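You operate a simulated robot arm through the tools that you are given. There is no shell and no other tool. Be economical: measure what you need, move in short steps, check, and stop when the job is done.

You run a simulated two-armed robot. Do the job below in one go: nothing can be reset, and whatever is moved stays where it is left.

JOB
Stack the white cap marked "250" from the top of the grey ink bench on top of the white cap marked "300". Then put one of the cleaner bottles from the left low shelf of the ink bench on the top of the pallet by the pack bench. Then carry the packing carton with both arms and set it on the low shelf of the long grey bench. Then put one of the brown rolls from the right end of the grey pack bench in the white tray. Then take the green sleeve and leave it on the top of the grey ink bench. Then shut the left drawer of the pack bench. Then put the pink roll on the top of the grey ink bench. Then pull the left cooler door open. The order counts. Set down upright: cleaner bottle.

The check looks at the end state, three seconds after you hand in, the way a careful person would. Anything else that was tipped, shoved, dropped, spilled or broken makes it a failure. A push-on lid holds only when it is set on centred and level and pressed home; a screw cap is set on level and turned clockwise until tight.

ROBOT AND FRAMES
Two 7-joint arms with fingered hands on one trunk, on a base that drives. Base frame: it is fixed to the floor where the robot stands at the start and does not move with it; the origin is under the middle of the robot, x ahead of it, y to its left, z up; the surface under the hand at the start is at about z = 0.8. Readings come in m, degrees, newtons and seconds.
The left shoulder is at the start at [0.061, 0.182, 1.173], the right one opposite. With the tool pointing down near the work surface each hand reaches from about 0.1 to 0.82 m from the robot's upright axis, wherever it stands, measured 20 degrees to its own side. Places, roughly: brown roll (9x9x4 cm) [0.7, 2.1, 0.8]; cleaner bottle [0.5, 0, 0.25]; green sleeve (7x7x15 cm) [0.5, 2.4, 0.9]; left cooler door [-3.6, 1.7, 0.4]; left drawer of the pack bench [0.3, 3.5, 0.7]; low shelf of the long grey bench [0.9, 4.7, 0.2]; packing carton (24x14x11 cm) [0.7, 1.9, 0.8]; pink roll (6x7x5 cm) [0.9, 4.2, 0.8]; top of the grey ink bench [0.8, -0.7, 0.8]; top of the pallet by the pack bench [0.9, 1.2, 0.1]; white cap [0.5, 0, 0.75]; white tray (23x19x4 cm) [-1.9, 4.3, 0.8]. Payload 3.8 kg a hand.
The tool frame of a hand sits at the grasp point between the pads (the TCP): z along the fingers, y along the line on which they close. The tips reach 0.03 m beyond it. Largest opening 0.104 m; the body of the gripper starts 0.035 m behind the TCP. The gripper is a hand of 4 fingers: y runs from the thumb to the fingers, the wrist lies at [-0.017, -0.104, -0.178] in the tool frame, and closing takes about 1.5 s.
Orientation is told as [roll, pitch, yaw] about the base's x, y, z axes, in that order, counted from this pose: with the fingers straight down and the wrist toward the robot, the tool's x, y and z point along [0, 1, 0], [1, 0, 0] and [0, 0, -1] of the base frame.

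CONTROLS
- The arms move only by the tool move_arm. It takes "left_increments", "right_increments" or both (then of equal length, played together; a hand with none holds still); each is a list of rows, each a list of 7 numbers: the gripper command, from -1 (shut) to 1 (fully open), values between in proportion, then the shift along the base's x, y, z in m, then the turn, a rotation vector about the base's x, y, z in degrees. In form: [[fingers, dx, dy, dz, rx, ry, rz], ...]. A call has 1 to 12 rows; each row shifts and turns the commanded pose from where the row before left it. Each row takes 0.2 s and may step no farther than 0.05 m and 8.6 degrees from the row before; otherwise, or with a gripper value out of range, the whole call is refused. A pose out of reach is approached as far as the arm can. The call stops where the force on the tool passes 40 N (or 10 N more than at its start, if that is more) or the arm is blocked; 0.2 s more then pass. The fingers move at their own pace (about 0.072 m/s each) and stop on an object; they squeeze with about 23 N. The grip force told is the motor's: it shows also when the fingers shut on nothing. Time passes only in rows, and 0.2 s behind the last, so rows that do not move let the fingers close. The reply holds the time, the measured pose of the TCP, the force on the tool along the base axes, the opening and the grip force, in the units named above and with some noise, with the torque about the TCP (base axes, N m) and any sound that the robot's microphone picked up.
- Cameras (640 x 400 px; columns grow to the right, rows downward): "scene" is now at [0.1459, 0.0074, 1.3336]; the picture's right is [0.10, -0.99, 0.00], its down [-0.72, -0.07, -0.69] and it looks along [0.69, 0.07, -0.72] (base axes); focal length 236 px, centre (320, 200). "left" rides on the left gripper at [-0.066, -0.09, -0.126] in its tool frame; the picture's right is [-0.78, -0.30, 0.56], its down [0.57, -0.70, 0.42] and it looks along [0.27, 0.65, 0.71] (tool axes); focal length 275 px, centre (320, 200). "right" rides on the right gripper at [0.066, -0.09, -0.126] in its tool frame; the picture's right is [-0.78, 0.30, -0.56], its down [-0.57, -0.70, 0.42] and it looks along [-0.27, 0.65, 0.71] (tool axes); focal length 275 px, centre (320, 200). There is no depth. A picture from a camera that has moved, and an enlarged one, comes with that camera's place and axes in the base frame and with its lens.
- camera(camera): a new picture of that camera. No time passes.
- move_column(by): slides the trunk up (or, below 0, down) by that many m; the arms and the scene camera ride with it, the base frame stays. It gives what a move gives, with no picture.
- base_move(legs): drives the robot by 1 to 6 legs, each [ahead, left, turn to the left] in m, m and degrees, along the robot's own axes; the way and the turn of a leg run together, so that a leg with both is an arc; at most 1.5 m and 180 degrees a leg. The arms and the cameras ride along, it lands a little off, and it stops where it bumps. It gives what a move gives.
- grasp_type(shape, hand): the hand has 4 fingers and takes this shape, open, in about a second: jaw (thumb against the fingers, like two jaws); tri (thumb and two fingers); tip (a fingertip pinch); poke (one finger out to press); point (the index stretched); flat (the hand flat); cup (the hand cupped); fist (a fist). The gripper value then closes the fingers along that shape, each until it touches; the sizes above hold for jaw. It gives what a move gives, with no picture.
- head_to(pan, tilt): turns the head with the scene camera to pan (to the left, within 86 degrees either way) and tilt (down, from -29 to 69), counted from straight ahead of the robot. It gives what a move gives.
- close_up(camera, box): a new picture of the part [left, top, right, bottom] of that camera's present view, enlarged. No time passes.
- sign_off(): hands the job in; it is judged then, once.

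Go step by step. Nothing tells you exact positions but the pictures and the camera data: compare them with the known pose of the tool, close in by small moves and look again before you grip or let go. The budget is 196 turns and 176 pictures, counting those below and the enlarged ones. Unless the task says otherwise, let go and move clear before handing in, and close with one line.

The tools are called after "Request:" by a JSON object that holds its "op" and its "data". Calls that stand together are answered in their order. move_arm: Moves the arms, as the interface text tells. Its arguments: {"type":"object","properties":{"left_increments":{"type":"array","items":{"type":"array","items":{"type":"number"}}},"right_increments":{"type":"array","items":{"type":"array","items":{"type":"number"}}}},"required":[]} The other tools are called the same way: move_column (by) slides the trunk up or down; grasp_type (shape, hand) gives the hand a shape; base_move (legs) drives the base; head_to (pan, tilt) turns the head that bears the scene camera; camera (camera) takes a picture; close_up (camera, box) takes an enlarged picture of a part of a camera's view; sign_off () hands the job in.

At the start:

```text
t: 0.0
left_tcp_pos: [0.5281, 0.2779, 1.1297]
left_ee_rot: [0.0, 0.0, 0.1]
left_wrist_force: [-0.8, -0.4, 0.4]
left_wrist_torque: [-0.02, 0.04, 0.01]
left_opening: 0.1039
left_finger_force: 0.2
left_shape: jaw
right_tcp_pos: [0.5589, -0.2063, 1.1196]
right_ee_rot: [0.0, 0.0, 0.0]
right_wrist_force: [0.2, -0.4, -0.6]
right_wrist_torque: [-0.01, 0.02, 0.03]
right_opening: 0.1037
right_finger_force: 0.0
right_shape: jaw
trunk travel left (down, up): [-0.325, 0.431]
robot x, y, heading: [0.0006, 0.0006, -0.0]
head pan, tilt: [5.8, 46.3]
```

scene: 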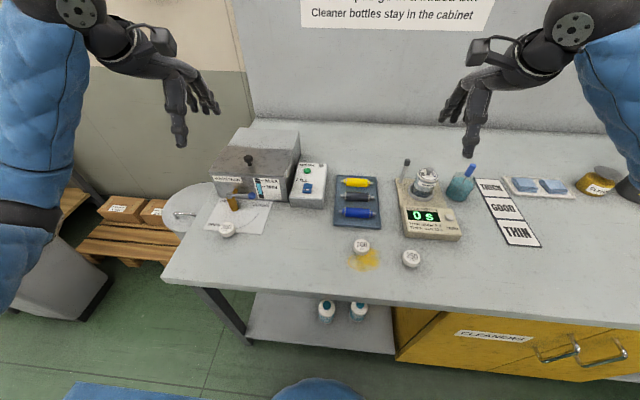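
right: 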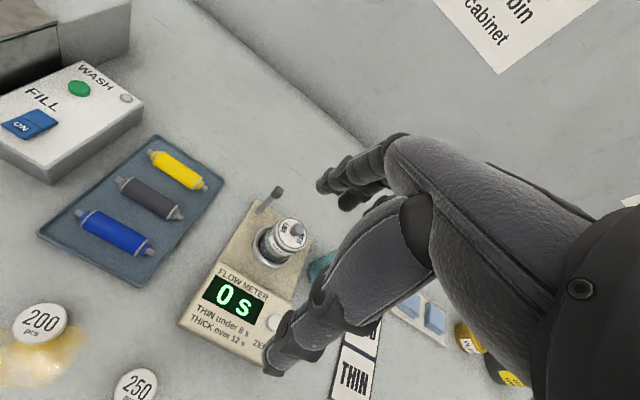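
left: 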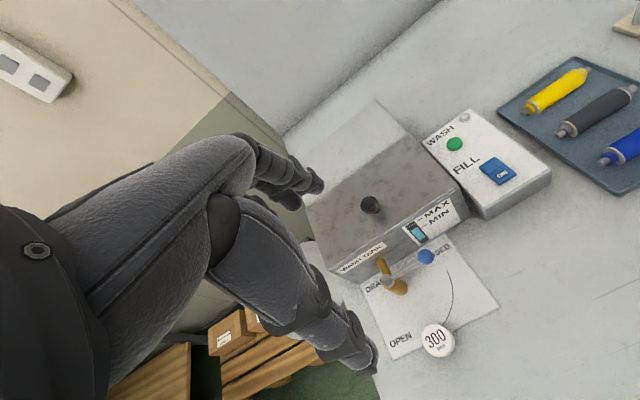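

The caps 300, 200 and 250 are on the ink bench, and I take 250 to be near (0.462, -0.183) and 300 near (0.501, 0.296), with tops at about z = 0.82. I'll bring the right hand over 250 and look again.

Request:
{"op": "move_arm", "data": {"right_increments": [[0.3, -0.025, 0.006, -0.04, 0, 0, 0], [0.3, -0.025, 0.006, -0.045, 0, 0, 0], [0.3, -0.025, 0.006, -0.045, 0, 0, 0], [0.3, -0.022, 0.005, -0.04, 0, 0, 0], [0.3, 0, 0, -0.03, 0, 0, 0]]}}

Request:
{"op": "camera", "data": {"camera": "right"}}

Request:
{"op": "close_up", "data": {"camera": "scene", "box": [180, 150, 480, 340]}}

```text
refused: row 2 steps farther than a row can; nothing moved
```

```text
172 pictures are left
camera right: at [0.4688, -0.1412, 1.2456], right [0.3, -0.78, 0.56], down [-0.7, -0.57, -0.42], along [0.65, -0.27, -0.71], focal length 275 px, centre (320, 200)
```

right: 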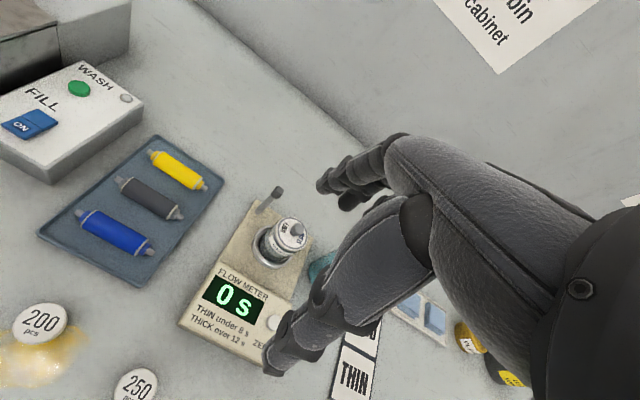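

```text
2.11 times, centred on (330, 245) of scene
camera zoom: at [0.1459, 0.0074, 1.3336], right [0.1, -0.99, 0.0], down [-0.72, -0.07, -0.69], along [0.69, 0.07, -0.72], focal length 497 px, centre (299, 105)
```

zoom: 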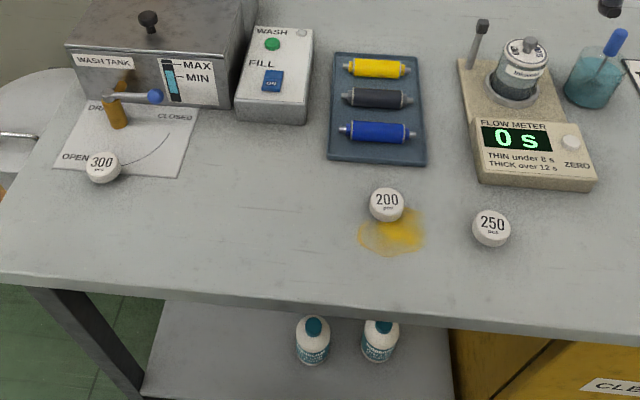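

Row 2 was just over the step limit, so nothing moved. I'll repeat the same approach to above the 250 cap in smaller steps.

Request:
{"op": "move_arm", "data": {"right_increments": [[0.3, -0.02, 0.005, -0.04, 0, 0, 0], [0.3, -0.02, 0.005, -0.04, 0, 0, 0], [0.3, -0.02, 0.005, -0.04, 0, 0, 0], [0.3, -0.02, 0.005, -0.04, 0, 0, 0], [0.3, -0.017, 0.003, -0.04, 0, 0, 0]]}}

Request:
{"op": "camera", "data": {"camera": "right"}}

Request:
{"op": "camera", "data": {"camera": "scene"}}

```text
t: 1.2
left_tcp_pos: [0.5265, 0.2783, 1.1289]
left_ee_rot: [0.0, 0.0, -0.1]
left_wrist_force: [-0.1, 0.3, -0.6]
left_wrist_torque: [-0.03, 0.01, -0.02]
left_opening: 0.1037
left_finger_force: 0.0
left_shape: jaw
right_tcp_pos: [0.4643, -0.1819, 0.9217]
right_ee_rot: [0.0, 0.1, 0.0]
right_wrist_force: [0.0, -0.4, -0.1]
right_wrist_torque: [0.0, 0.02, 0.01]
right_opening: 0.0679
right_finger_force: 0.0
right_shape: jaw
trunk travel left (down, up): [-0.325, 0.431]
robot x, y, heading: [-0.0009, 0.0013, -0.0]
head pan, tilt: [5.8, 46.3]
```

```text
170 pictures are left
camera right: at [0.3736, -0.1167, 1.0473], right [0.3, -0.78, 0.56], down [-0.7, -0.57, -0.42], along [0.65, -0.27, -0.71], focal length 275 px, centre (320, 200)
```

right: 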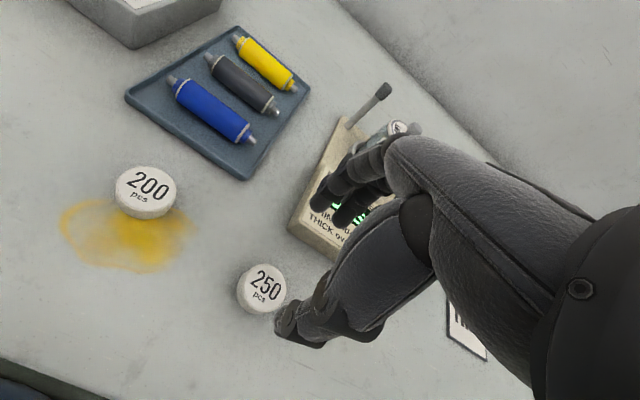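

```text
169 pictures are left
camera scene: at [0.1456, 0.0073, 1.3336], right [0.1, -0.99, 0.0], down [-0.72, -0.07, -0.69], along [0.69, 0.07, -0.72], focal length 236 px, centre (320, 200)
```

scene: 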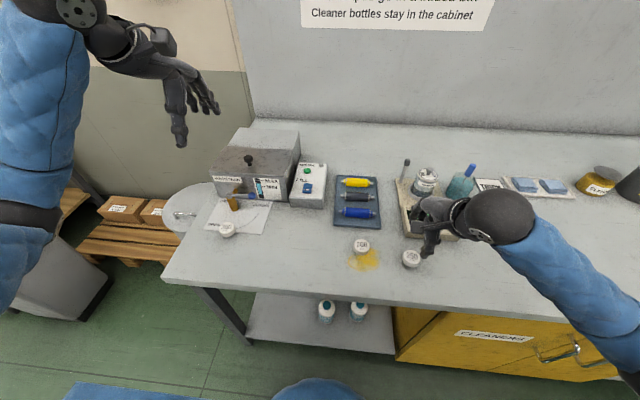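

The wrist view puts cap 250 at (0.462, -0.184), directly under the hand. I'll go down and close.

Request:
{"op": "move_arm", "data": {"right_increments": [[0.3, -0.002, -0.002, -0.04, 0, 0, 0], [0.3, 0, 0, -0.025, 0, 0, 0], [0.3, 0, 0, -0.017, 0, 0, 0]]}}

Request:
{"op": "camera", "data": {"camera": "right"}}

```text
t: 2.0
left_tcp_pos: [0.527, 0.2795, 1.1301]
left_ee_rot: [0.0, 0.0, 0.1]
left_wrist_force: [-0.2, -0.8, 0.1]
left_wrist_torque: [-0.05, 0.02, -0.01]
left_opening: 0.1037
left_finger_force: 0.1
left_shape: jaw
right_tcp_pos: [0.4608, -0.1852, 0.8378]
right_ee_rot: [0.0, 0.0, 0.0]
right_wrist_force: [0.7, 0.8, -0.1]
right_wrist_torque: [-0.03, 0.02, -0.03]
right_opening: 0.068
right_finger_force: 0.1
right_shape: jaw
trunk travel left (down, up): [-0.325, 0.431]
robot x, y, heading: [-0.0022, 0.0001, 0.1]
head pan, tilt: [5.8, 46.3]
```

```text
168 pictures are left
camera right: at [0.3695, -0.1208, 0.9633], right [0.3, -0.78, 0.56], down [-0.7, -0.57, -0.42], along [0.65, -0.26, -0.71], focal length 275 px, centre (320, 200)
```

right: 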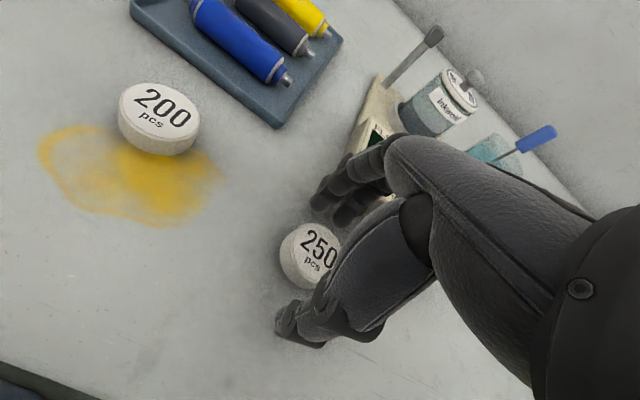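

The cap is centred between thumb and fingers. Now I'll close on it.

Request:
{"op": "move_arm", "data": {"right_increments": [[-1, 0, 0, 0, 0, 0, 0], [-1, 0, 0, 0, 0, 0, 0], [-1, 0, 0, 0, 0, 0, 0], [-1, 0, 0, 0, 0, 0, 0], [-1, 0, 0, 0, 0, 0, 0]]}}

Request:
{"op": "camera", "data": {"camera": "right"}}

```text
t: 3.2
left_tcp_pos: [0.5275, 0.2783, 1.1291]
left_ee_rot: [0.0, 0.0, 0.0]
left_wrist_force: [0.0, 0.6, -0.1]
left_wrist_torque: [0.01, -0.02, 0.01]
left_opening: 0.1035
left_finger_force: 0.2
left_shape: jaw
right_tcp_pos: [0.4599, -0.1871, 0.8376]
right_ee_rot: [0.0, 0.0, 0.0]
right_wrist_force: [0.2, 0.0, -1.2]
right_wrist_torque: [0.0, -0.01, -0.01]
right_opening: 0.0324
right_finger_force: 22.9
right_shape: jaw
trunk travel left (down, up): [-0.325, 0.431]
robot x, y, heading: [0.0012, -0.0039, -0.3]
head pan, tilt: [5.8, 46.3]
```

```text
167 pictures are left
camera right: at [0.3697, -0.1208, 0.9634], right [0.3, -0.78, 0.56], down [-0.7, -0.57, -0.42], along [0.65, -0.27, -0.71], focal length 275 px, centre (320, 200)
```

right: 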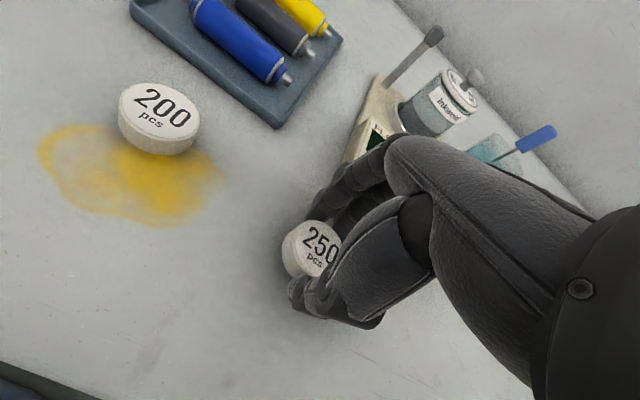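

The grip reads 22.9 N at 0.032 m, so the cap is held. I'll lift it and drive left to bring it to cap 300.

Request:
{"op": "move_arm", "data": {"right_increments": [[-1, 0, 0, 0.04, 0, 0, 0], [-1, 0, 0, 0.04, 0, 0, 0], [-1, 0, 0, 0.04, 0, 0, 0]]}}

Request:
{"op": "base_move", "data": {"legs": [[0, 0.45, 0]]}}

Request:
{"op": "camera", "data": {"camera": "right"}}

Request:
{"op": "camera", "data": {"camera": "scene"}}

```text
t: 4.0
left_tcp_pos: [0.5279, 0.2783, 1.1295]
left_ee_rot: [-0.1, 0.0, 0.0]
left_wrist_force: [-0.3, -0.5, -0.1]
left_wrist_torque: [-0.01, 0.0, 0.0]
left_opening: 0.1038
left_finger_force: 0.0
left_shape: jaw
right_tcp_pos: [0.4618, -0.186, 0.9549]
right_ee_rot: [-0.2, 0.1, 0.0]
right_wrist_force: [-1.2, 0.2, -0.1]
right_wrist_torque: [0.01, 0.01, -0.02]
right_opening: 0.0321
right_finger_force: 23.0
right_shape: jaw
trunk travel left (down, up): [-0.325, 0.431]
robot x, y, heading: [-0.002, -0.0009, -0.1]
head pan, tilt: [5.8, 46.3]
```

```text
t: 6.7
left_tcp_pos: [0.5293, 0.7242, 1.1292]
left_ee_rot: [0.1, 0.0, -0.1]
left_wrist_force: [0.5, 0.4, -0.5]
left_wrist_torque: [-0.02, 0.01, 0.04]
left_opening: 0.1036
left_finger_force: 0.1
left_shape: jaw
right_tcp_pos: [0.4609, 0.2591, 0.9545]
right_ee_rot: [-0.2, 0.0, -0.2]
right_wrist_force: [0.1, -0.7, 0.4]
right_wrist_torque: [-0.03, 0.0, 0.02]
right_opening: 0.0323
right_finger_force: 23.2
right_shape: jaw
trunk travel left (down, up): [-0.325, 0.431]
robot x, y, heading: [0.0021, 0.4463, -0.1]
head pan, tilt: [5.8, 46.3]
```

```text
166 pictures are left
camera right: at [0.372, 0.3249, 1.0802], right [0.29, -0.78, 0.56], down [-0.7, -0.57, -0.42], along [0.65, -0.27, -0.71], focal length 275 px, centre (320, 200)
```

right: 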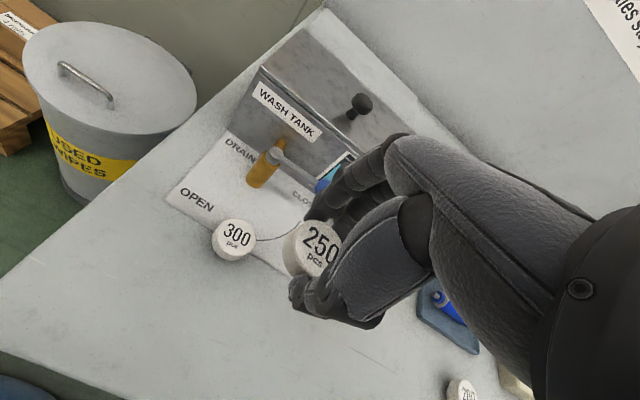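

```text
165 pictures are left
camera scene: at [0.1466, 0.4544, 1.3336], right [0.1, -1.0, 0.0], down [-0.72, -0.07, -0.69], along [0.69, 0.07, -0.72], focal length 236 px, centre (320, 200)
```

scene: 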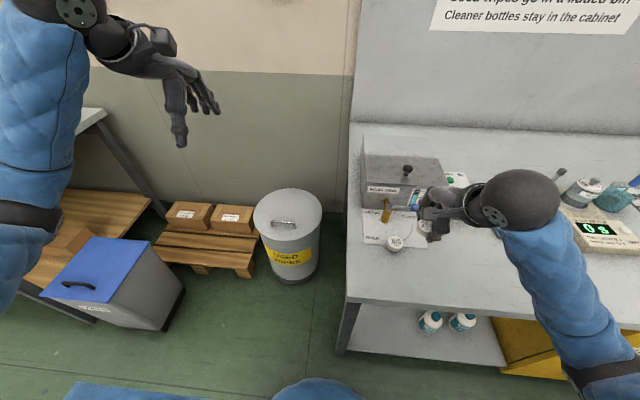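

Cap 300 measures (0.502, 0.296). The tank valve is close behind it, so I'll yaw the hand about 40° for clearance and move over the cap while still high.

Request:
{"op": "move_arm", "data": {"right_increments": [[-1, 0.007, 0.007, 0, 0, 0, 8], [-1, 0.007, 0.007, 0, 0, 0, 8], [-1, 0.007, 0.007, 0, 0, 0, 8], [-1, 0.007, 0.007, 0, 0, 0, 8], [-1, 0.008, 0.006, -0.03, 0, 0, 8]]}}

Request:
{"op": "camera", "data": {"camera": "right"}}

Request:
{"op": "close_up", "data": {"camera": "scene", "box": [340, 140, 500, 270]}}

```text
t: 7.9
left_tcp_pos: [0.5296, 0.7228, 1.1299]
left_ee_rot: [0.1, 0.1, -0.2]
left_wrist_force: [-0.5, 0.2, -0.2]
left_wrist_torque: [0.0, -0.03, 0.0]
left_opening: 0.1039
left_finger_force: 0.1
left_shape: jaw
right_tcp_pos: [0.4979, 0.2901, 0.9226]
right_ee_rot: [0.0, 0.0, 39.9]
right_wrist_force: [-0.4, 0.3, -0.8]
right_wrist_torque: [0.0, 0.02, 0.02]
right_opening: 0.0322
right_finger_force: 23.1
right_shape: jaw
trunk travel left (down, up): [-0.325, 0.431]
robot x, y, heading: [0.0018, 0.4468, -0.2]
head pan, tilt: [5.8, 46.3]
```

```text
164 pictures are left
camera right: at [0.3863, 0.2818, 1.0482], right [0.73, -0.4, 0.56], down [-0.17, -0.89, -0.42], along [0.67, 0.21, -0.71], focal length 275 px, centre (320, 200)
```

right: 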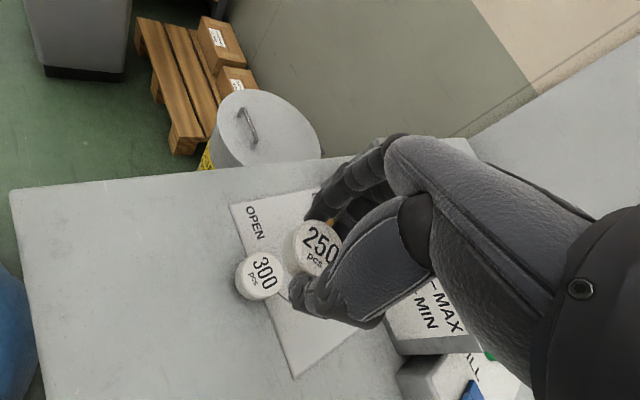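

```text
3.08 times, centred on (420, 205) of scene
camera zoom: at [0.1469, 0.4532, 1.3335], right [0.1, -1.0, 0.0], down [-0.72, -0.07, -0.69], along [0.69, 0.07, -0.72], focal length 727 px, centre (12, 185)
```

zoom: 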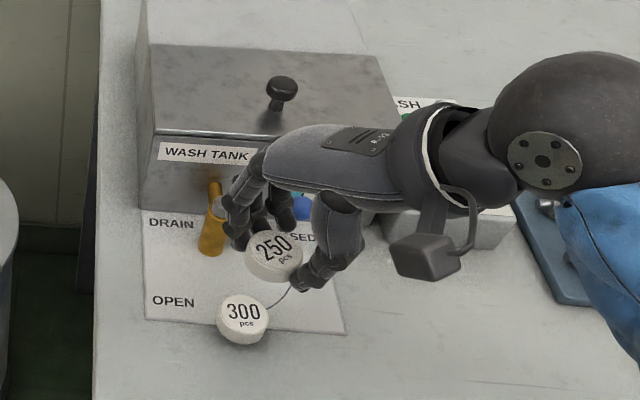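

The fingers would still come down close to the valve, so I'll yaw another 40° before lowering.

Request:
{"op": "move_arm", "data": {"right_increments": [[-1, 0.001, 0, 0, 0, 0, 8], [-1, 0.001, 0, 0, 0, 0, 8], [-1, 0.001, 0, 0, 0, 0, 8], [-1, 0, 0, 0, 0, 0, 8], [-1, 0, 0, 0, 0, 0, 8], [-1, 0, 0, -0.02, 0, 0, 0]]}}

Request:
{"op": "camera", "data": {"camera": "right"}}

Request:
{"op": "close_up", "data": {"camera": "scene", "box": [340, 140, 500, 270]}}

```text
t: 9.3
left_tcp_pos: [0.5285, 0.7231, 1.1301]
left_ee_rot: [0.0, 0.0, -0.2]
left_wrist_force: [-0.5, 0.5, 0.1]
left_wrist_torque: [0.0, 0.0, -0.01]
left_opening: 0.1037
left_finger_force: 0.1
left_shape: jaw
right_tcp_pos: [0.5006, 0.2923, 0.9045]
right_ee_rot: [0.0, 0.0, 79.9]
right_wrist_force: [0.4, -0.3, -1.0]
right_wrist_torque: [0.0, 0.02, -0.02]
right_opening: 0.0325
right_finger_force: 23.1
right_shape: jaw
trunk travel left (down, up): [-0.325, 0.431]
robot x, y, heading: [-0.0003, 0.4498, -0.3]
head pan, tilt: [5.8, 46.3]
```

```text
162 pictures are left
camera right: at [0.4195, 0.2145, 1.0295], right [0.82, 0.16, 0.56], down [0.44, -0.79, -0.42], along [0.37, 0.59, -0.71], focal length 275 px, centre (320, 200)
```

right: 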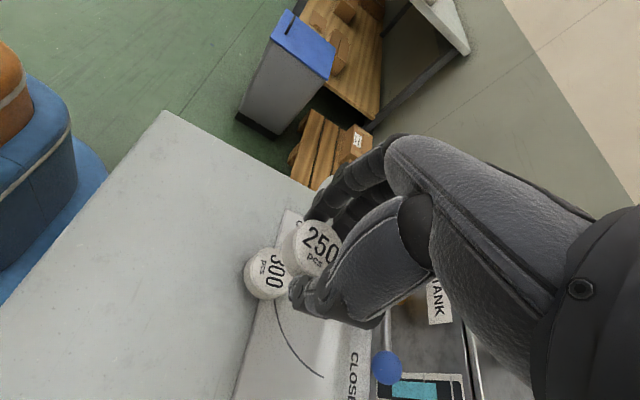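

```text
3.08 times, centred on (420, 205) of scene
camera zoom: at [0.1466, 0.4533, 1.3336], right [0.1, -1.0, 0.0], down [-0.72, -0.07, -0.69], along [0.69, 0.07, -0.72], focal length 727 px, centre (12, 185)
```

zoom: 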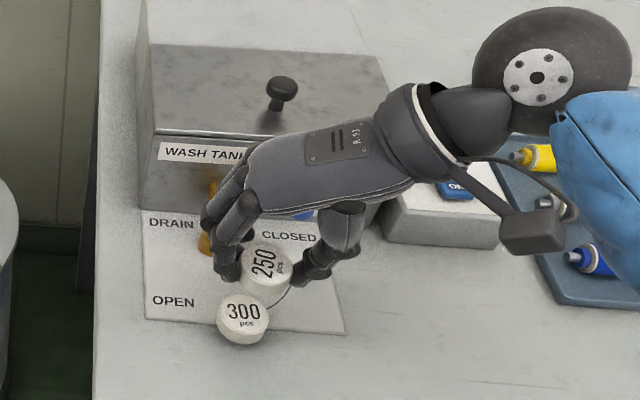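

The fingers now clear the valve. I'll go down to about 1 cm above cap 300 and check the alignment.

Request:
{"op": "move_arm", "data": {"right_increments": [[-1, 0, 0, -0.02, 0, 0, 0], [-1, 0, 0, -0.015, 0, 0, 0], [-1, 0, 0, 0, 0, 0, 0]]}}

Request:
{"op": "close_up", "data": {"camera": "right", "box": [220, 200, 380, 300]}}

Request:
{"op": "close_up", "data": {"camera": "scene", "box": [375, 200, 439, 240]}}

```text
t: 10.1
left_tcp_pos: [0.5285, 0.7231, 1.131]
left_ee_rot: [0.0, 0.0, -0.2]
left_wrist_force: [1.0, 0.5, -0.2]
left_wrist_torque: [0.03, -0.01, -0.01]
left_opening: 0.1036
left_finger_force: 0.1
left_shape: jaw
right_tcp_pos: [0.5017, 0.2931, 0.8697]
right_ee_rot: [0.0, 0.0, 79.8]
right_wrist_force: [-0.7, 0.2, -0.5]
right_wrist_torque: [0.03, -0.01, 0.01]
right_opening: 0.0323
right_finger_force: 23.3
right_shape: jaw
trunk travel left (down, up): [-0.325, 0.431]
robot x, y, heading: [0.0025, 0.4487, -0.4]
head pan, tilt: [5.8, 46.3]
```

```text
4.00 times, centred on (300, 250) of right
camera zoom: at [0.4204, 0.2147, 0.9951], right [0.82, 0.15, 0.56], down [0.44, -0.79, -0.42], along [0.38, 0.59, -0.71], focal length 1101 px, centre (400, 0)
```

zoom: 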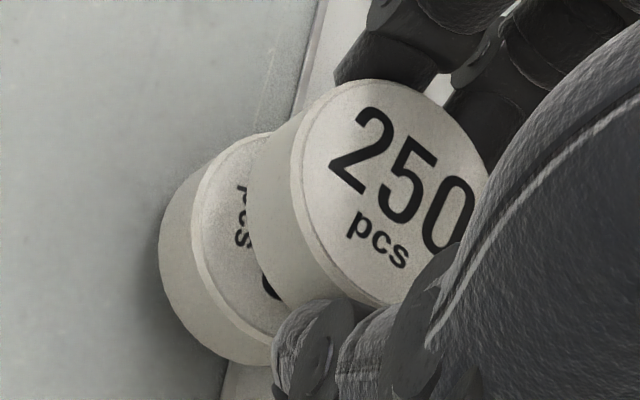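

```text
10.00 times, centred on (407, 220) of scene
camera zoom: at [0.1466, 0.4535, 1.3336], right [0.1, -1.0, 0.0], down [-0.72, -0.07, -0.69], along [0.69, 0.07, -0.72], focal length 2361 px, centre (-550, 0)
```

zoom: 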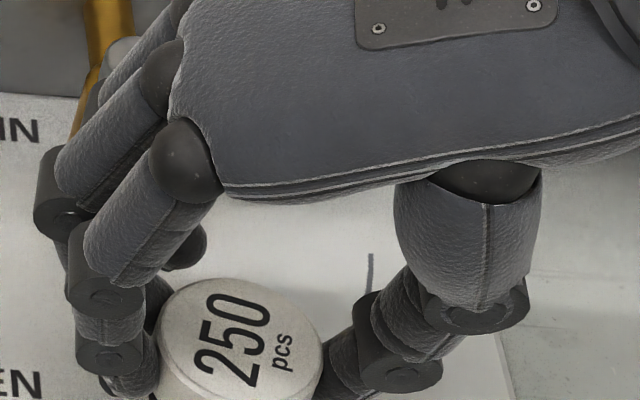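

250 sits about 3–4 mm too far along +x over 300. I'll correct that and lower it gently.

Request:
{"op": "move_arm", "data": {"right_increments": [[-1, -0.0035, 0.001, 0, 0, 0, 0], [-1, 0, 0, -0.006, 0, 0, 0], [-1, 0, 0, -0.002, 0, 0, 0], [-1, 0, 0, 0, 0, 0, 0]]}}

Request:
{"op": "close_up", "data": {"camera": "right", "box": [220, 200, 380, 300]}}

Request:
{"op": "camera", "data": {"camera": "left"}}

```text
t: 11.1
left_tcp_pos: [0.5283, 0.7236, 1.1303]
left_ee_rot: [0.0, 0.0, -0.2]
left_wrist_force: [-0.6, 0.3, 0.0]
left_wrist_torque: [-0.01, 0.04, 0.0]
left_opening: 0.1038
left_finger_force: 0.0
left_shape: jaw
right_tcp_pos: [0.4978, 0.2935, 0.8642]
right_ee_rot: [-0.1, -0.1, 79.8]
right_wrist_force: [0.8, -0.2, 7.4]
right_wrist_torque: [0.12, -0.03, -0.02]
right_opening: 0.0323
right_finger_force: 23.4
right_shape: jaw
trunk travel left (down, up): [-0.325, 0.431]
robot x, y, heading: [0.0042, 0.4467, 0.1]
head pan, tilt: [5.8, 46.3]
```

```text
4.00 times, centred on (300, 250) of right
camera zoom: at [0.4155, 0.216, 0.988], right [0.81, 0.15, 0.56], down [0.44, -0.79, -0.42], along [0.38, 0.59, -0.71], focal length 1101 px, centre (400, 0)
```

zoom: 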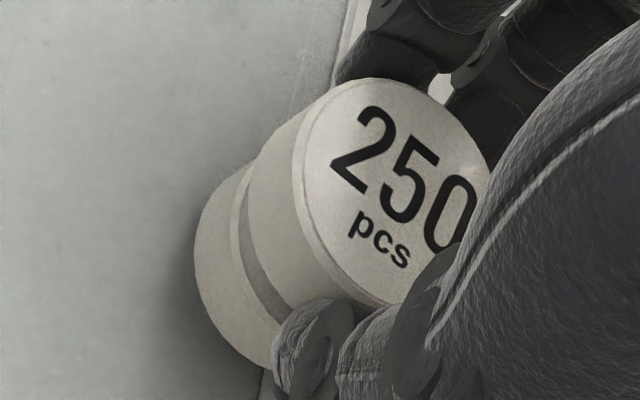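

```text
157 pictures are left
camera left: at [0.4386, 0.6567, 1.2544], right [-0.3, -0.78, -0.56], down [-0.7, 0.57, -0.42], along [0.65, 0.26, -0.71], focal length 275 px, centre (320, 200)
```

left: 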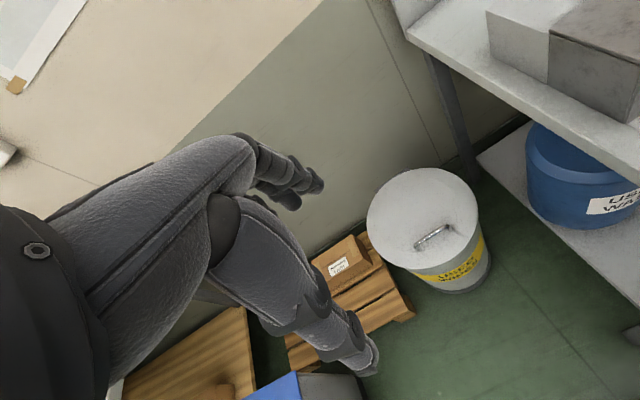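

250 now rests on 300 with contact at 7 N and is within about 2 mm of centre. I'll release it and rise straight up.

Request:
{"op": "move_arm", "data": {"right_increments": [[-1, 0, 0, 0.001, 0, 0, 0], [-0.2, 0, 0, 0, 0, 0, 0], [0.1, 0, 0, 0, 0, 0, 0], [0.1, 0, 0, 0, 0, 0, 0], [0.1, 0, 0, 0, 0, 0, 0], [0.1, 0, 0, 0.04, 0, 0, 0], [0.1, 0, 0, 0.04, 0, 0, 0], [0.1, -0.03, 0, 0.03, 0, 0, 0], [0.1, -0.04, 0, 0.03, 0, 0, 0]]}}

Request:
{"op": "camera", "data": {"camera": "scene"}}

Request:
{"op": "camera", "data": {"camera": "right"}}

```text
t: 13.1
left_tcp_pos: [0.5289, 0.7234, 1.1307]
left_ee_rot: [0.0, 0.1, -0.2]
left_wrist_force: [1.3, 0.4, -0.5]
left_wrist_torque: [-0.01, 0.0, 0.01]
left_opening: 0.1037
left_finger_force: 0.0
left_shape: jaw
right_tcp_pos: [0.4268, 0.2893, 1.0042]
right_ee_rot: [0.0, 0.0, 79.8]
right_wrist_force: [0.2, 0.3, 0.4]
right_wrist_torque: [-0.01, -0.01, 0.02]
right_opening: 0.057
right_finger_force: 0.0
right_shape: jaw
trunk travel left (down, up): [-0.325, 0.431]
robot x, y, heading: [0.0009, 0.448, -0.2]
head pan, tilt: [5.8, 46.3]
```

```text
156 pictures are left
camera scene: at [0.1459, 0.4535, 1.3337], right [0.1, -1.0, 0.0], down [-0.72, -0.07, -0.69], along [0.69, 0.07, -0.72], focal length 236 px, centre (320, 200)
```

scene: 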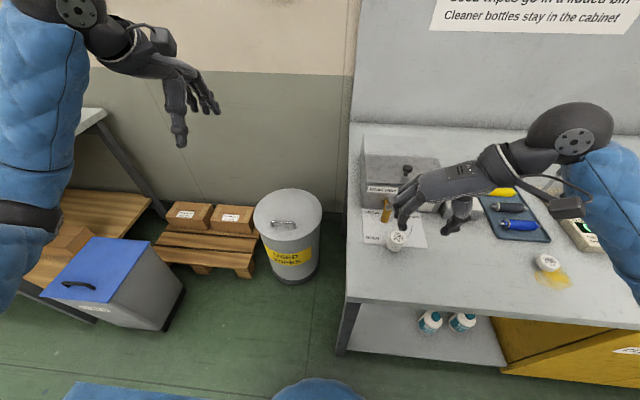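

```text
155 pictures are left
camera right: at [0.3452, 0.2116, 1.1302], right [0.82, 0.15, 0.56], down [0.44, -0.79, -0.42], along [0.38, 0.59, -0.71], focal length 275 px, centre (320, 200)
```

right: 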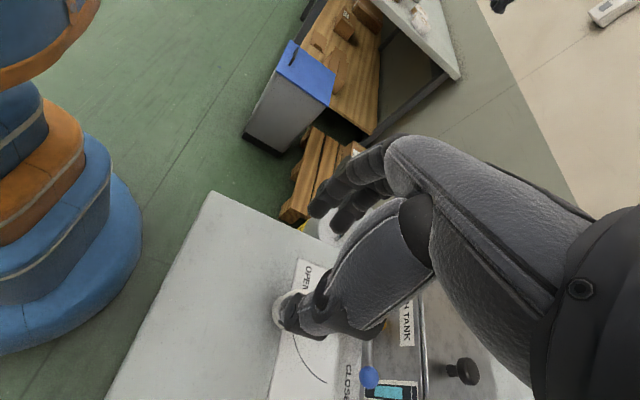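

The caps look stacked. Next is the cleaner bottle: they stand under the bench near (0.52, 0.02) with tops at z ≈ 0.3, so I'll unwind the hand, back off, lower the trunk and look.

Request:
{"op": "move_arm", "data": {"right_increments": [[0.3, -0.01, -0.01, 0.01, 0, 0, -8], [0.3, -0.01, -0.01, 0.01, 0, 0, -8], [0.3, -0.01, -0.01, 0, 0, 0, -8], [0.3, -0.01, -0.01, 0, 0, 0, -8], [0.3, 0, -0.01, 0, 0, 0, -8], [0.3, 0, 0, 0, 0, 0, -8], [0.3, 0, 0, 0, 0, 0, -8], [0.3, 0, 0, 0, 0, 0, -8], [0.3, 0, 0, 0, 0, 0, -8], [0.3, 0, 0, 0, 0, 0, -8]], "left_increments": [[0.3, -0.015, 0, 0, 0, 0, 0], [0.3, -0.015, 0, 0, 0, 0, 0], [0.3, -0.015, 0, 0, 0, 0, 0], [0.3, -0.015, 0, 0, 0, 0, 0], [0.3, -0.015, 0, 0, 0, 0, 0], [0.3, -0.015, 0, 0, 0, 0, 0], [0.3, -0.015, 0, 0, 0, 0, 0], [0.3, -0.015, 0, 0, 0, 0, 0], [0.3, -0.015, 0, 0, 0, 0, 0], [0.3, -0.015, 0, 0, 0, 0, 0]]}}

Request:
{"op": "base_move", "data": {"legs": [[-0.3, -0.22, 0]]}}

Request:
{"op": "move_column", "data": {"by": -0.31}}

Request:
{"op": "head_to", "data": {"pan": 0, "tilt": 40}}

Request:
{"op": "camera", "data": {"camera": "scene"}}

```text
t: 15.3
left_tcp_pos: [0.3775, 0.7229, 1.1298]
left_ee_rot: [-0.1, 0.0, -0.2]
left_wrist_force: [1.1, 0.7, 0.7]
left_wrist_torque: [0.03, -0.04, 0.02]
left_opening: 0.068
left_finger_force: 0.1
left_shape: jaw
right_tcp_pos: [0.4105, 0.2451, 1.0267]
right_ee_rot: [-0.1, 0.1, -0.4]
right_wrist_force: [0.0, 0.6, -0.8]
right_wrist_torque: [0.04, 0.0, 0.01]
right_opening: 0.0673
right_finger_force: 0.0
right_shape: jaw
right hand out of reach, approached as far as the arm can: row 7, 8, 9
trunk travel left (down, up): [-0.325, 0.431]
robot x, y, heading: [-0.0011, 0.4479, -0.2]
head pan, tilt: [5.8, 46.3]
```

```text
t: 17.7
left_tcp_pos: [0.0824, 0.5004, 1.1287]
left_ee_rot: [0.1, 0.0, -0.5]
left_wrist_force: [0.7, -0.3, -0.1]
left_wrist_torque: [0.01, 0.01, -0.01]
left_opening: 0.0678
left_finger_force: 0.0
left_shape: jaw
right_tcp_pos: [0.113, 0.0213, 1.0265]
right_ee_rot: [0.0, 0.0, -0.5]
right_wrist_force: [0.1, 0.0, 0.3]
right_wrist_torque: [0.0, -0.04, 0.02]
right_opening: 0.0673
right_finger_force: 0.0
right_shape: jaw
trunk travel left (down, up): [-0.325, 0.431]
robot x, y, heading: [-0.2966, 0.2291, -0.6]
head pan, tilt: [5.8, 46.3]
```

```text
t: 20.7
left_tcp_pos: [0.1708, 0.4987, 0.7147]
left_ee_rot: [0.0, 19.5, -0.5]
left_wrist_force: [1.3, -0.4, -0.4]
left_wrist_torque: [0.01, -0.02, 0.0]
left_opening: 0.0682
left_finger_force: 0.2
left_shape: jaw
right_tcp_pos: [0.1677, 0.0206, 0.5979]
right_ee_rot: [-0.1, 20.6, -0.4]
right_wrist_force: [-0.2, -0.1, -0.4]
right_wrist_torque: [0.0, 0.01, -0.01]
right_opening: 0.0672
right_finger_force: 0.1
right_shape: jaw
trunk travel left (down, up): [-0.015, 0.741]
robot x, y, heading: [-0.2906, 0.2281, -0.6]
head pan, tilt: [5.8, 46.3]
```

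```text
t: 21.4
left_tcp_pos: [0.1716, 0.4984, 0.7143]
left_ee_rot: [-0.1, 19.7, -0.5]
left_wrist_force: [0.2, 0.6, -0.2]
left_wrist_torque: [0.03, -0.01, -0.01]
left_opening: 0.0681
left_finger_force: 0.0
left_shape: jaw
right_tcp_pos: [0.1679, 0.0202, 0.5968]
right_ee_rot: [-0.1, 20.7, -0.6]
right_wrist_force: [-0.6, 1.1, -1.6]
right_wrist_torque: [0.0, -0.01, -0.01]
right_opening: 0.0671
right_finger_force: 0.0
right_shape: jaw
trunk travel left (down, up): [-0.015, 0.741]
robot x, y, heading: [-0.2951, 0.2238, -0.4]
head pan, tilt: [0.0, 40.0]
```

```text
154 pictures are left
camera scene: at [0.0202, 0.2223, 1.018], right [-0.01, -1.0, 0.0], down [-0.64, 0.01, -0.77], along [0.77, -0.01, -0.64], focal length 236 px, centre (320, 200)
```

scene: 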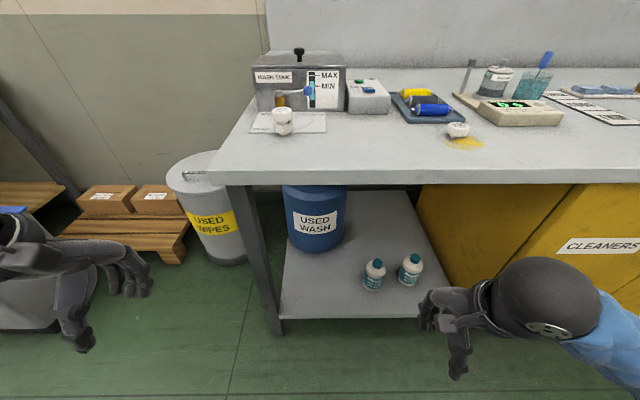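

The stack looks good, and the bottles' cap tops are at z ≈ 0.32: left one at about (0.515, 0.021), right one at about (0.53, -0.115). I'll level the right hand and bring it lower in front of the shelf.

Request:
{"op": "move_arm", "data": {"right_increments": [[0.3, 0.01, 0, -0.04, 0, -7, 0], [0.3, 0.01, 0, -0.04, 0, -7, 0], [0.3, 0.01, 0, -0.04, 0, -6.5, 0], [0.3, 0.02, 0, -0.04, 0, 0, 0], [0.3, 0.03, 0, -0.03, 0, 0, 0], [0.3, 0.04, 0, 0, 0, 0, 0], [0.3, 0.04, 0, 0, 0, 0, 0]]}}

Request:
{"op": "camera", "data": {"camera": "right"}}

Request:
{"op": "camera", "data": {"camera": "scene"}}

```text
t: 23.0
left_tcp_pos: [0.1719, 0.4984, 0.7141]
left_ee_rot: [0.0, 19.6, -0.5]
left_wrist_force: [-0.1, 0.1, -0.2]
left_wrist_torque: [-0.03, 0.02, -0.03]
left_opening: 0.068
left_finger_force: 0.1
left_shape: jaw
right_tcp_pos: [0.3297, 0.0189, 0.4048]
right_ee_rot: [0.1, 0.2, -0.5]
right_wrist_force: [-0.6, -0.1, 0.4]
right_wrist_torque: [-0.01, 0.01, -0.04]
right_opening: 0.0673
right_finger_force: 0.1
right_shape: jaw
trunk travel left (down, up): [-0.015, 0.741]
robot x, y, heading: [-0.2999, 0.2292, -0.5]
head pan, tilt: [0.0, 40.0]
```

```text
153 pictures are left
camera right: at [0.2409, 0.0848, 0.5316], right [0.29, -0.78, 0.55], down [-0.71, -0.57, -0.42], along [0.64, -0.27, -0.72], focal length 275 px, centre (320, 200)
```

right: 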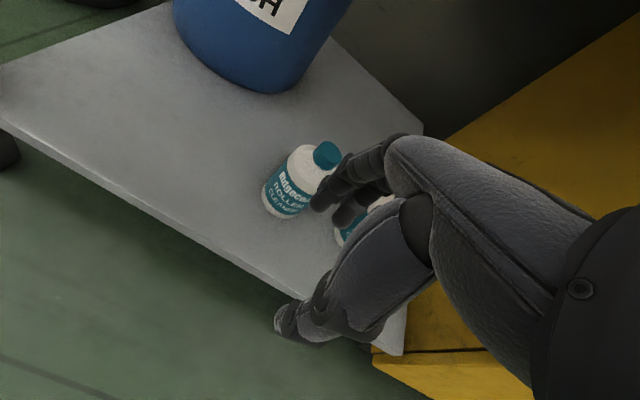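

```text
152 pictures are left
camera scene: at [0.0201, 0.2222, 1.018], right [-0.01, -1.0, 0.0], down [-0.64, 0.01, -0.77], along [0.77, -0.01, -0.64], focal length 236 px, centre (320, 200)
```

scene: 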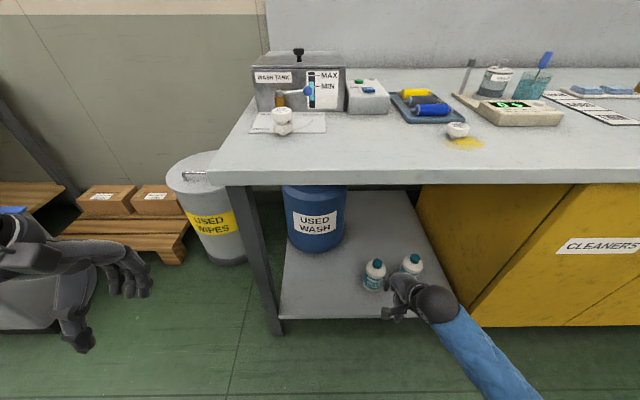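

I need a better fix on the bottle before reaching in, so I'm enlarging both views.

Request:
{"op": "close_up", "data": {"camera": "scene", "box": [340, 230, 450, 320]}}

Request:
{"op": "close_up", "data": {"camera": "right", "box": [230, 110, 390, 230]}}

```text
4.44 times, centred on (395, 275) of scene
camera zoom: at [0.0201, 0.2222, 1.018], right [-0.01, -1.0, 0.0], down [-0.64, 0.01, -0.77], along [0.77, -0.01, -0.64], focal length 1050 px, centre (-13, -133)
```

zoom: 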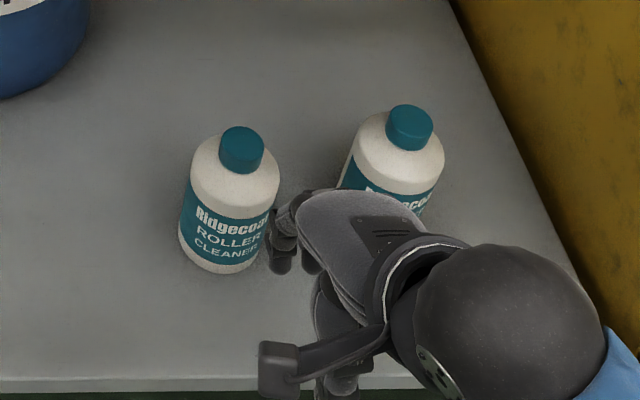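

```text
3.33 times, centred on (310, 170) of right
camera zoom: at [0.2409, 0.0848, 0.5316], right [0.29, -0.78, 0.55], down [-0.71, -0.57, -0.42], along [0.64, -0.27, -0.72], focal length 918 px, centre (353, 300)
```

zoom: 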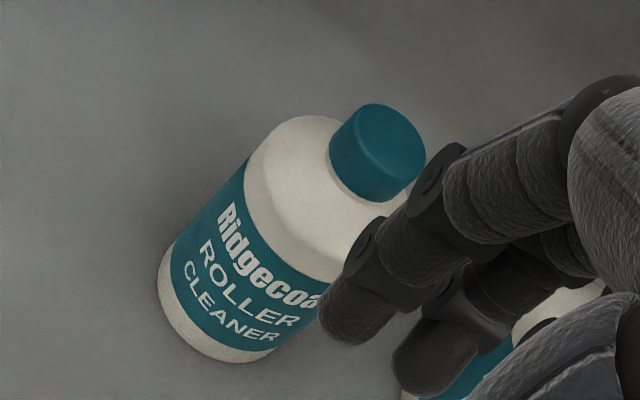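

The left bottle's cap is at about (0.535, 0.006), with its top near z = 0.29 and 3.6 cm wide. I'll move over it under the bench top and look again.

Request:
{"op": "move_arm", "data": {"right_increments": [[0.3, 0.045, -0.003, -0.01, 0, 0, 0], [0.3, 0.045, -0.003, -0.01, 0, 0, 0], [0.3, 0.045, -0.003, -0.01, 0, 0, 0], [0.3, 0.045, -0.003, -0.005, 0, 0, 0], [0.3, 0.02, 0, 0, 0, 0, 0], [0.3, 0, 0, 0, 0, 0, 0]]}}

Request:
{"op": "camera", "data": {"camera": "right"}}

Request:
{"op": "camera", "data": {"camera": "scene"}}

```text
t: 24.4
left_tcp_pos: [0.1728, 0.4984, 0.7139]
left_ee_rot: [0.0, 19.5, -0.6]
left_wrist_force: [-0.2, -0.8, 0.0]
left_wrist_torque: [-0.04, 0.03, -0.04]
left_opening: 0.068
left_finger_force: 0.0
left_shape: jaw
right_tcp_pos: [0.5275, 0.0094, 0.3725]
right_ee_rot: [0.2, 0.1, -0.3]
right_wrist_force: [1.1, -0.5, 0.5]
right_wrist_torque: [0.02, -0.02, 0.02]
right_opening: 0.0671
right_finger_force: 0.1
right_shape: jaw
trunk travel left (down, up): [-0.015, 0.741]
robot x, y, heading: [-0.2974, 0.2229, -0.3]
head pan, tilt: [0.0, 40.0]
```

```text
149 pictures are left
camera right: at [0.4383, 0.0755, 0.4983], right [0.29, -0.78, 0.55], down [-0.71, -0.57, -0.43], along [0.65, -0.27, -0.72], focal length 275 px, centre (320, 200)
```

right: 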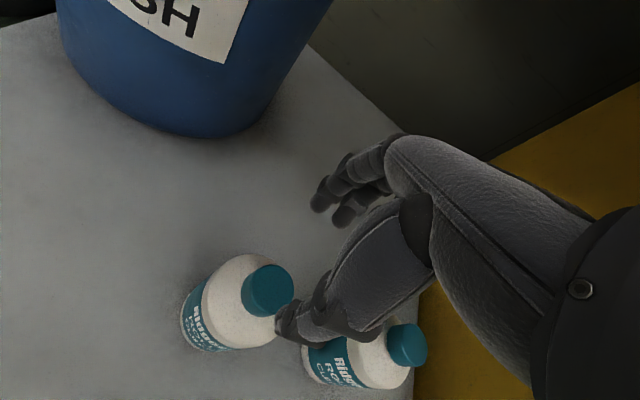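

```text
148 pictures are left
camera scene: at [0.0203, 0.2224, 1.018], right [-0.01, -1.0, 0.0], down [-0.64, 0.01, -0.77], along [0.77, -0.01, -0.64], focal length 236 px, centre (320, 200)
```

scene: 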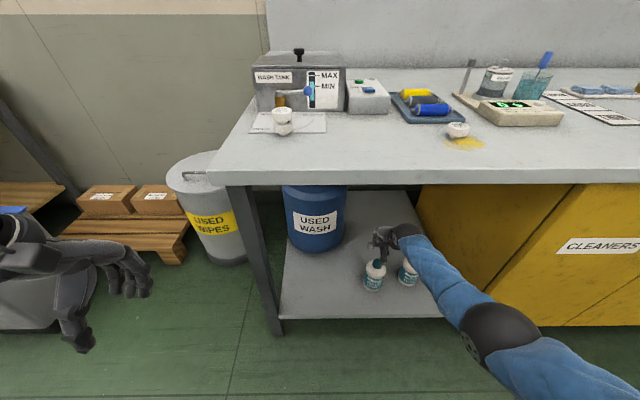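

Combining the views, the cap top is at about (0.521, 0.011, 0.305). I'll adjust slightly and go down in small steps.

Request:
{"op": "move_arm", "data": {"right_increments": [[0.3, -0.006, 0.001, -0.02, 0, 0, 0], [0.3, 0, 0, -0.02, 0, 0, 0], [0.3, 0, 0, -0.012, 0, 0, 0], [0.3, 0, 0, 0, 0, 0, 0]]}}

Request:
{"op": "camera", "data": {"camera": "right"}}

Request:
{"op": "close_up", "data": {"camera": "scene", "box": [340, 210, 450, 300]}}

```text
t: 25.4
left_tcp_pos: [0.1721, 0.4995, 0.7143]
left_ee_rot: [0.0, 19.6, -0.5]
left_wrist_force: [-0.2, 0.0, 0.0]
left_wrist_torque: [0.0, -0.02, 0.03]
left_opening: 0.0681
left_finger_force: 0.2
left_shape: jaw
right_tcp_pos: [0.508, 0.0101, 0.3293]
right_ee_rot: [0.1, 0.1, -0.5]
right_wrist_force: [0.4, 0.1, 0.4]
right_wrist_torque: [-0.02, 0.01, -0.01]
right_opening: 0.0673
right_finger_force: 0.1
right_shape: jaw
right hand out of reach, approached as far as the arm can: row 2, 3
trunk travel left (down, up): [-0.015, 0.741]
robot x, y, heading: [-0.2908, 0.2253, -0.4]
head pan, tilt: [0.0, 40.0]
```

```text
147 pictures are left
camera right: at [0.4182, 0.0752, 0.4545], right [0.29, -0.78, 0.56], down [-0.71, -0.57, -0.42], along [0.65, -0.27, -0.72], focal length 275 px, centre (320, 200)
```

right: 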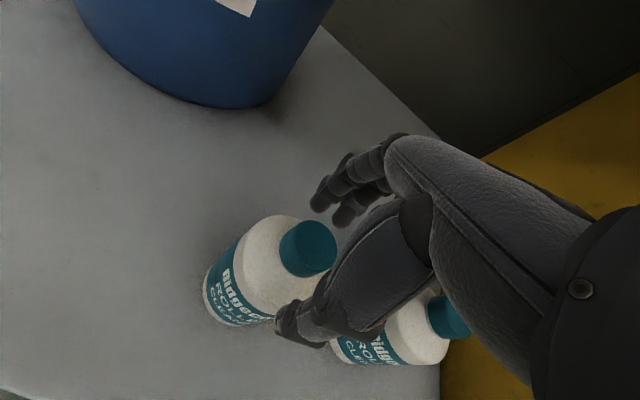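

```text
4.44 times, centred on (395, 255) of scene
camera zoom: at [0.0203, 0.2223, 1.018], right [-0.01, -1.0, 0.0], down [-0.64, 0.01, -0.77], along [0.77, -0.01, -0.64], focal length 1050 px, centre (-13, -44)
```

zoom: 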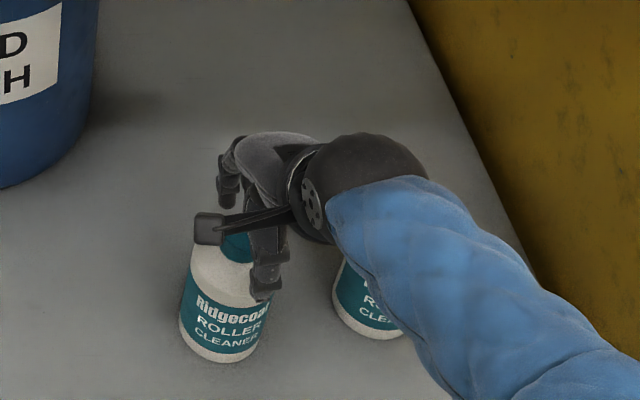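

The arm is at its limit from here. I'll raise the hand, pull it back, drive 0.12 m forward and try again.

Request:
{"op": "move_arm", "data": {"right_increments": [[0.3, -0.01, 0, 0.04, 0, 0, 0], [0.3, -0.04, 0, 0.02, 0, 0, 0], [0.3, -0.04, 0, 0, 0, 0, 0], [0.3, -0.03, 0, 0, 0, 0, 0]]}}

Request:
{"op": "base_move", "data": {"legs": [[0.12, 0, 0]]}}

Request:
{"op": "camera", "data": {"camera": "right"}}

```text
t: 26.4
left_tcp_pos: [0.1726, 0.4984, 0.7145]
left_ee_rot: [0.0, 19.6, -0.4]
left_wrist_force: [0.1, -0.3, 0.6]
left_wrist_torque: [0.01, -0.03, 0.03]
left_opening: 0.0678
left_finger_force: 0.0
left_shape: jaw
right_tcp_pos: [0.3878, 0.0084, 0.3845]
right_ee_rot: [0.1, 0.1, -0.6]
right_wrist_force: [0.1, -0.7, 1.2]
right_wrist_torque: [-0.03, -0.01, -0.01]
right_opening: 0.0676
right_finger_force: 0.0
right_shape: jaw
trunk travel left (down, up): [-0.015, 0.741]
robot x, y, heading: [-0.2965, 0.2287, -0.3]
head pan, tilt: [0.0, 40.0]
```

```text
t: 27.6
left_tcp_pos: [0.2917, 0.4981, 0.7137]
left_ee_rot: [0.0, 19.5, -0.6]
left_wrist_force: [1.3, 0.0, -0.3]
left_wrist_torque: [0.0, -0.01, -0.01]
left_opening: 0.0679
left_finger_force: 0.0
left_shape: jaw
right_tcp_pos: [0.5064, 0.0062, 0.3869]
right_ee_rot: [0.0, 0.2, -0.6]
right_wrist_force: [-1.1, -0.2, -0.3]
right_wrist_torque: [-0.03, 0.01, 0.0]
right_opening: 0.0674
right_finger_force: 0.0
right_shape: jaw
trunk travel left (down, up): [-0.015, 0.741]
robot x, y, heading: [-0.1764, 0.2234, -0.6]
head pan, tilt: [0.0, 40.0]
```

```text
145 pictures are left
camera right: at [0.4172, 0.0719, 0.5118], right [0.29, -0.78, 0.55], down [-0.71, -0.56, -0.42], along [0.64, -0.27, -0.72], focal length 275 px, centre (320, 200)
```

right: 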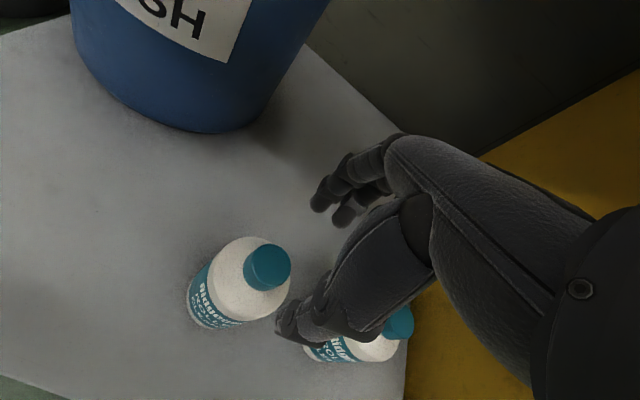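

Now I'm in reach. I'll go down over the cap at about (0.518, 0.011).

Request:
{"op": "move_arm", "data": {"right_increments": [[0.3, 0.011, 0.005, -0.02, 0, 0, 0], [0.3, 0, 0, -0.02, 0, 0, 0], [0.3, 0, 0, -0.02, 0, 0, 0], [0.3, 0, 0, 0, 0, 0, 0]]}}

Request:
{"op": "close_up", "data": {"camera": "right", "box": [200, 150, 440, 300]}}

Request:
{"op": "close_up", "data": {"camera": "scene", "box": [340, 230, 460, 330]}}

```text
t: 28.6
left_tcp_pos: [0.2917, 0.4969, 0.7144]
left_ee_rot: [-0.1, 19.6, -0.6]
left_wrist_force: [0.1, 0.9, 0.6]
left_wrist_torque: [0.01, 0.02, 0.0]
left_opening: 0.0679
left_finger_force: 0.0
left_shape: jaw
right_tcp_pos: [0.5165, 0.0122, 0.3258]
right_ee_rot: [0.1, 0.1, -0.6]
right_wrist_force: [0.3, 0.7, 0.1]
right_wrist_torque: [-0.01, -0.03, 0.01]
right_opening: 0.0675
right_finger_force: 0.0
right_shape: jaw
trunk travel left (down, up): [-0.015, 0.741]
robot x, y, heading: [-0.1782, 0.2235, -0.6]
head pan, tilt: [0.0, 40.0]
```

```text
2.67 times, centred on (320, 225) of right
camera zoom: at [0.4266, 0.0769, 0.4511], right [0.29, -0.78, 0.55], down [-0.71, -0.56, -0.42], along [0.64, -0.27, -0.72], focal length 734 px, centre (320, 133)
```

zoom: 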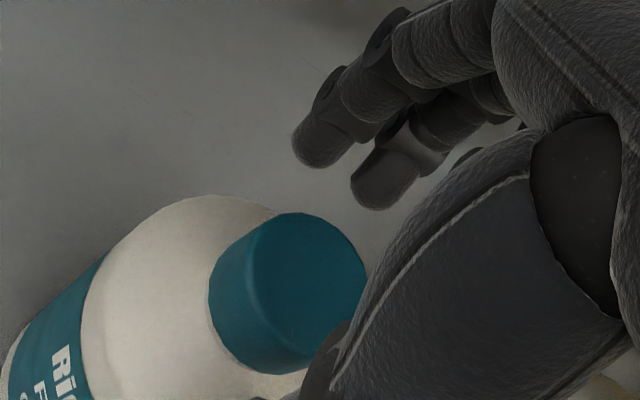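

```text
4.00 times, centred on (400, 280) of scene
camera zoom: at [0.1396, 0.2206, 1.018], right [-0.01, -1.0, 0.0], down [-0.64, 0.01, -0.77], along [0.77, -0.01, -0.64], focal length 944 px, centre (0, -120)
```

zoom: 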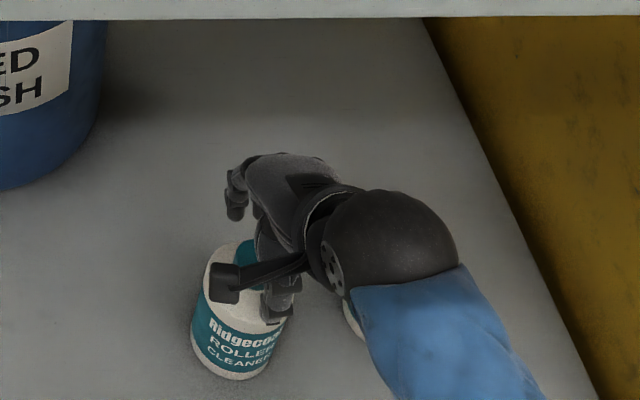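

The cap is centred under the hand. I'll go down another 2 cm, then close.

Request:
{"op": "move_arm", "data": {"right_increments": [[0.3, 0.001, -0.003, -0.01, 0, 0, 0], [0.3, 0, 0, -0.01, 0, 0, 0], [0.3, 0, 0, 0, 0, 0, 0]]}}

Request:
{"op": "close_up", "data": {"camera": "right", "box": [200, 150, 440, 300]}}

```text
t: 29.4
left_tcp_pos: [0.2896, 0.4978, 0.7155]
left_ee_rot: [-0.1, 19.3, -0.7]
left_wrist_force: [0.3, 0.0, -1.2]
left_wrist_torque: [0.05, -0.01, -0.01]
left_opening: 0.068
left_finger_force: 0.0
left_shape: jaw
right_tcp_pos: [0.5223, 0.0087, 0.315]
right_ee_rot: [0.3, -0.7, -0.5]
right_wrist_force: [-2.4, 1.7, 36.5]
right_wrist_torque: [0.0, 1.81, -0.02]
right_opening: 0.0697
right_finger_force: 0.0
right_shape: jaw
trunk travel left (down, up): [-0.015, 0.741]
robot x, y, heading: [-0.1781, 0.2262, -0.7]
head pan, tilt: [0.0, 40.0]
```

```text
2.67 times, centred on (320, 225) of right
camera zoom: at [0.4311, 0.0745, 0.4384], right [0.28, -0.78, 0.56], down [-0.7, -0.56, -0.44], along [0.65, -0.27, -0.71], focal length 734 px, centre (320, 133)
```

zoom: 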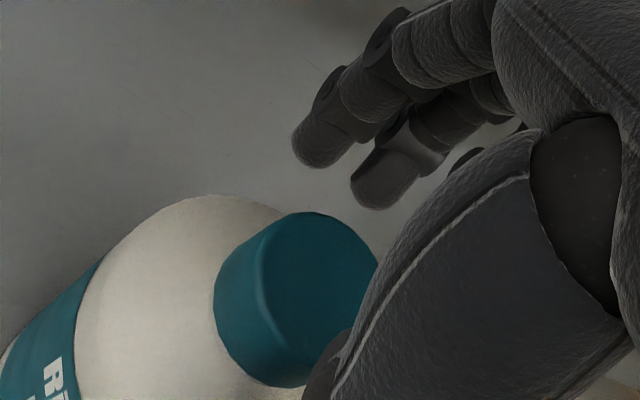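

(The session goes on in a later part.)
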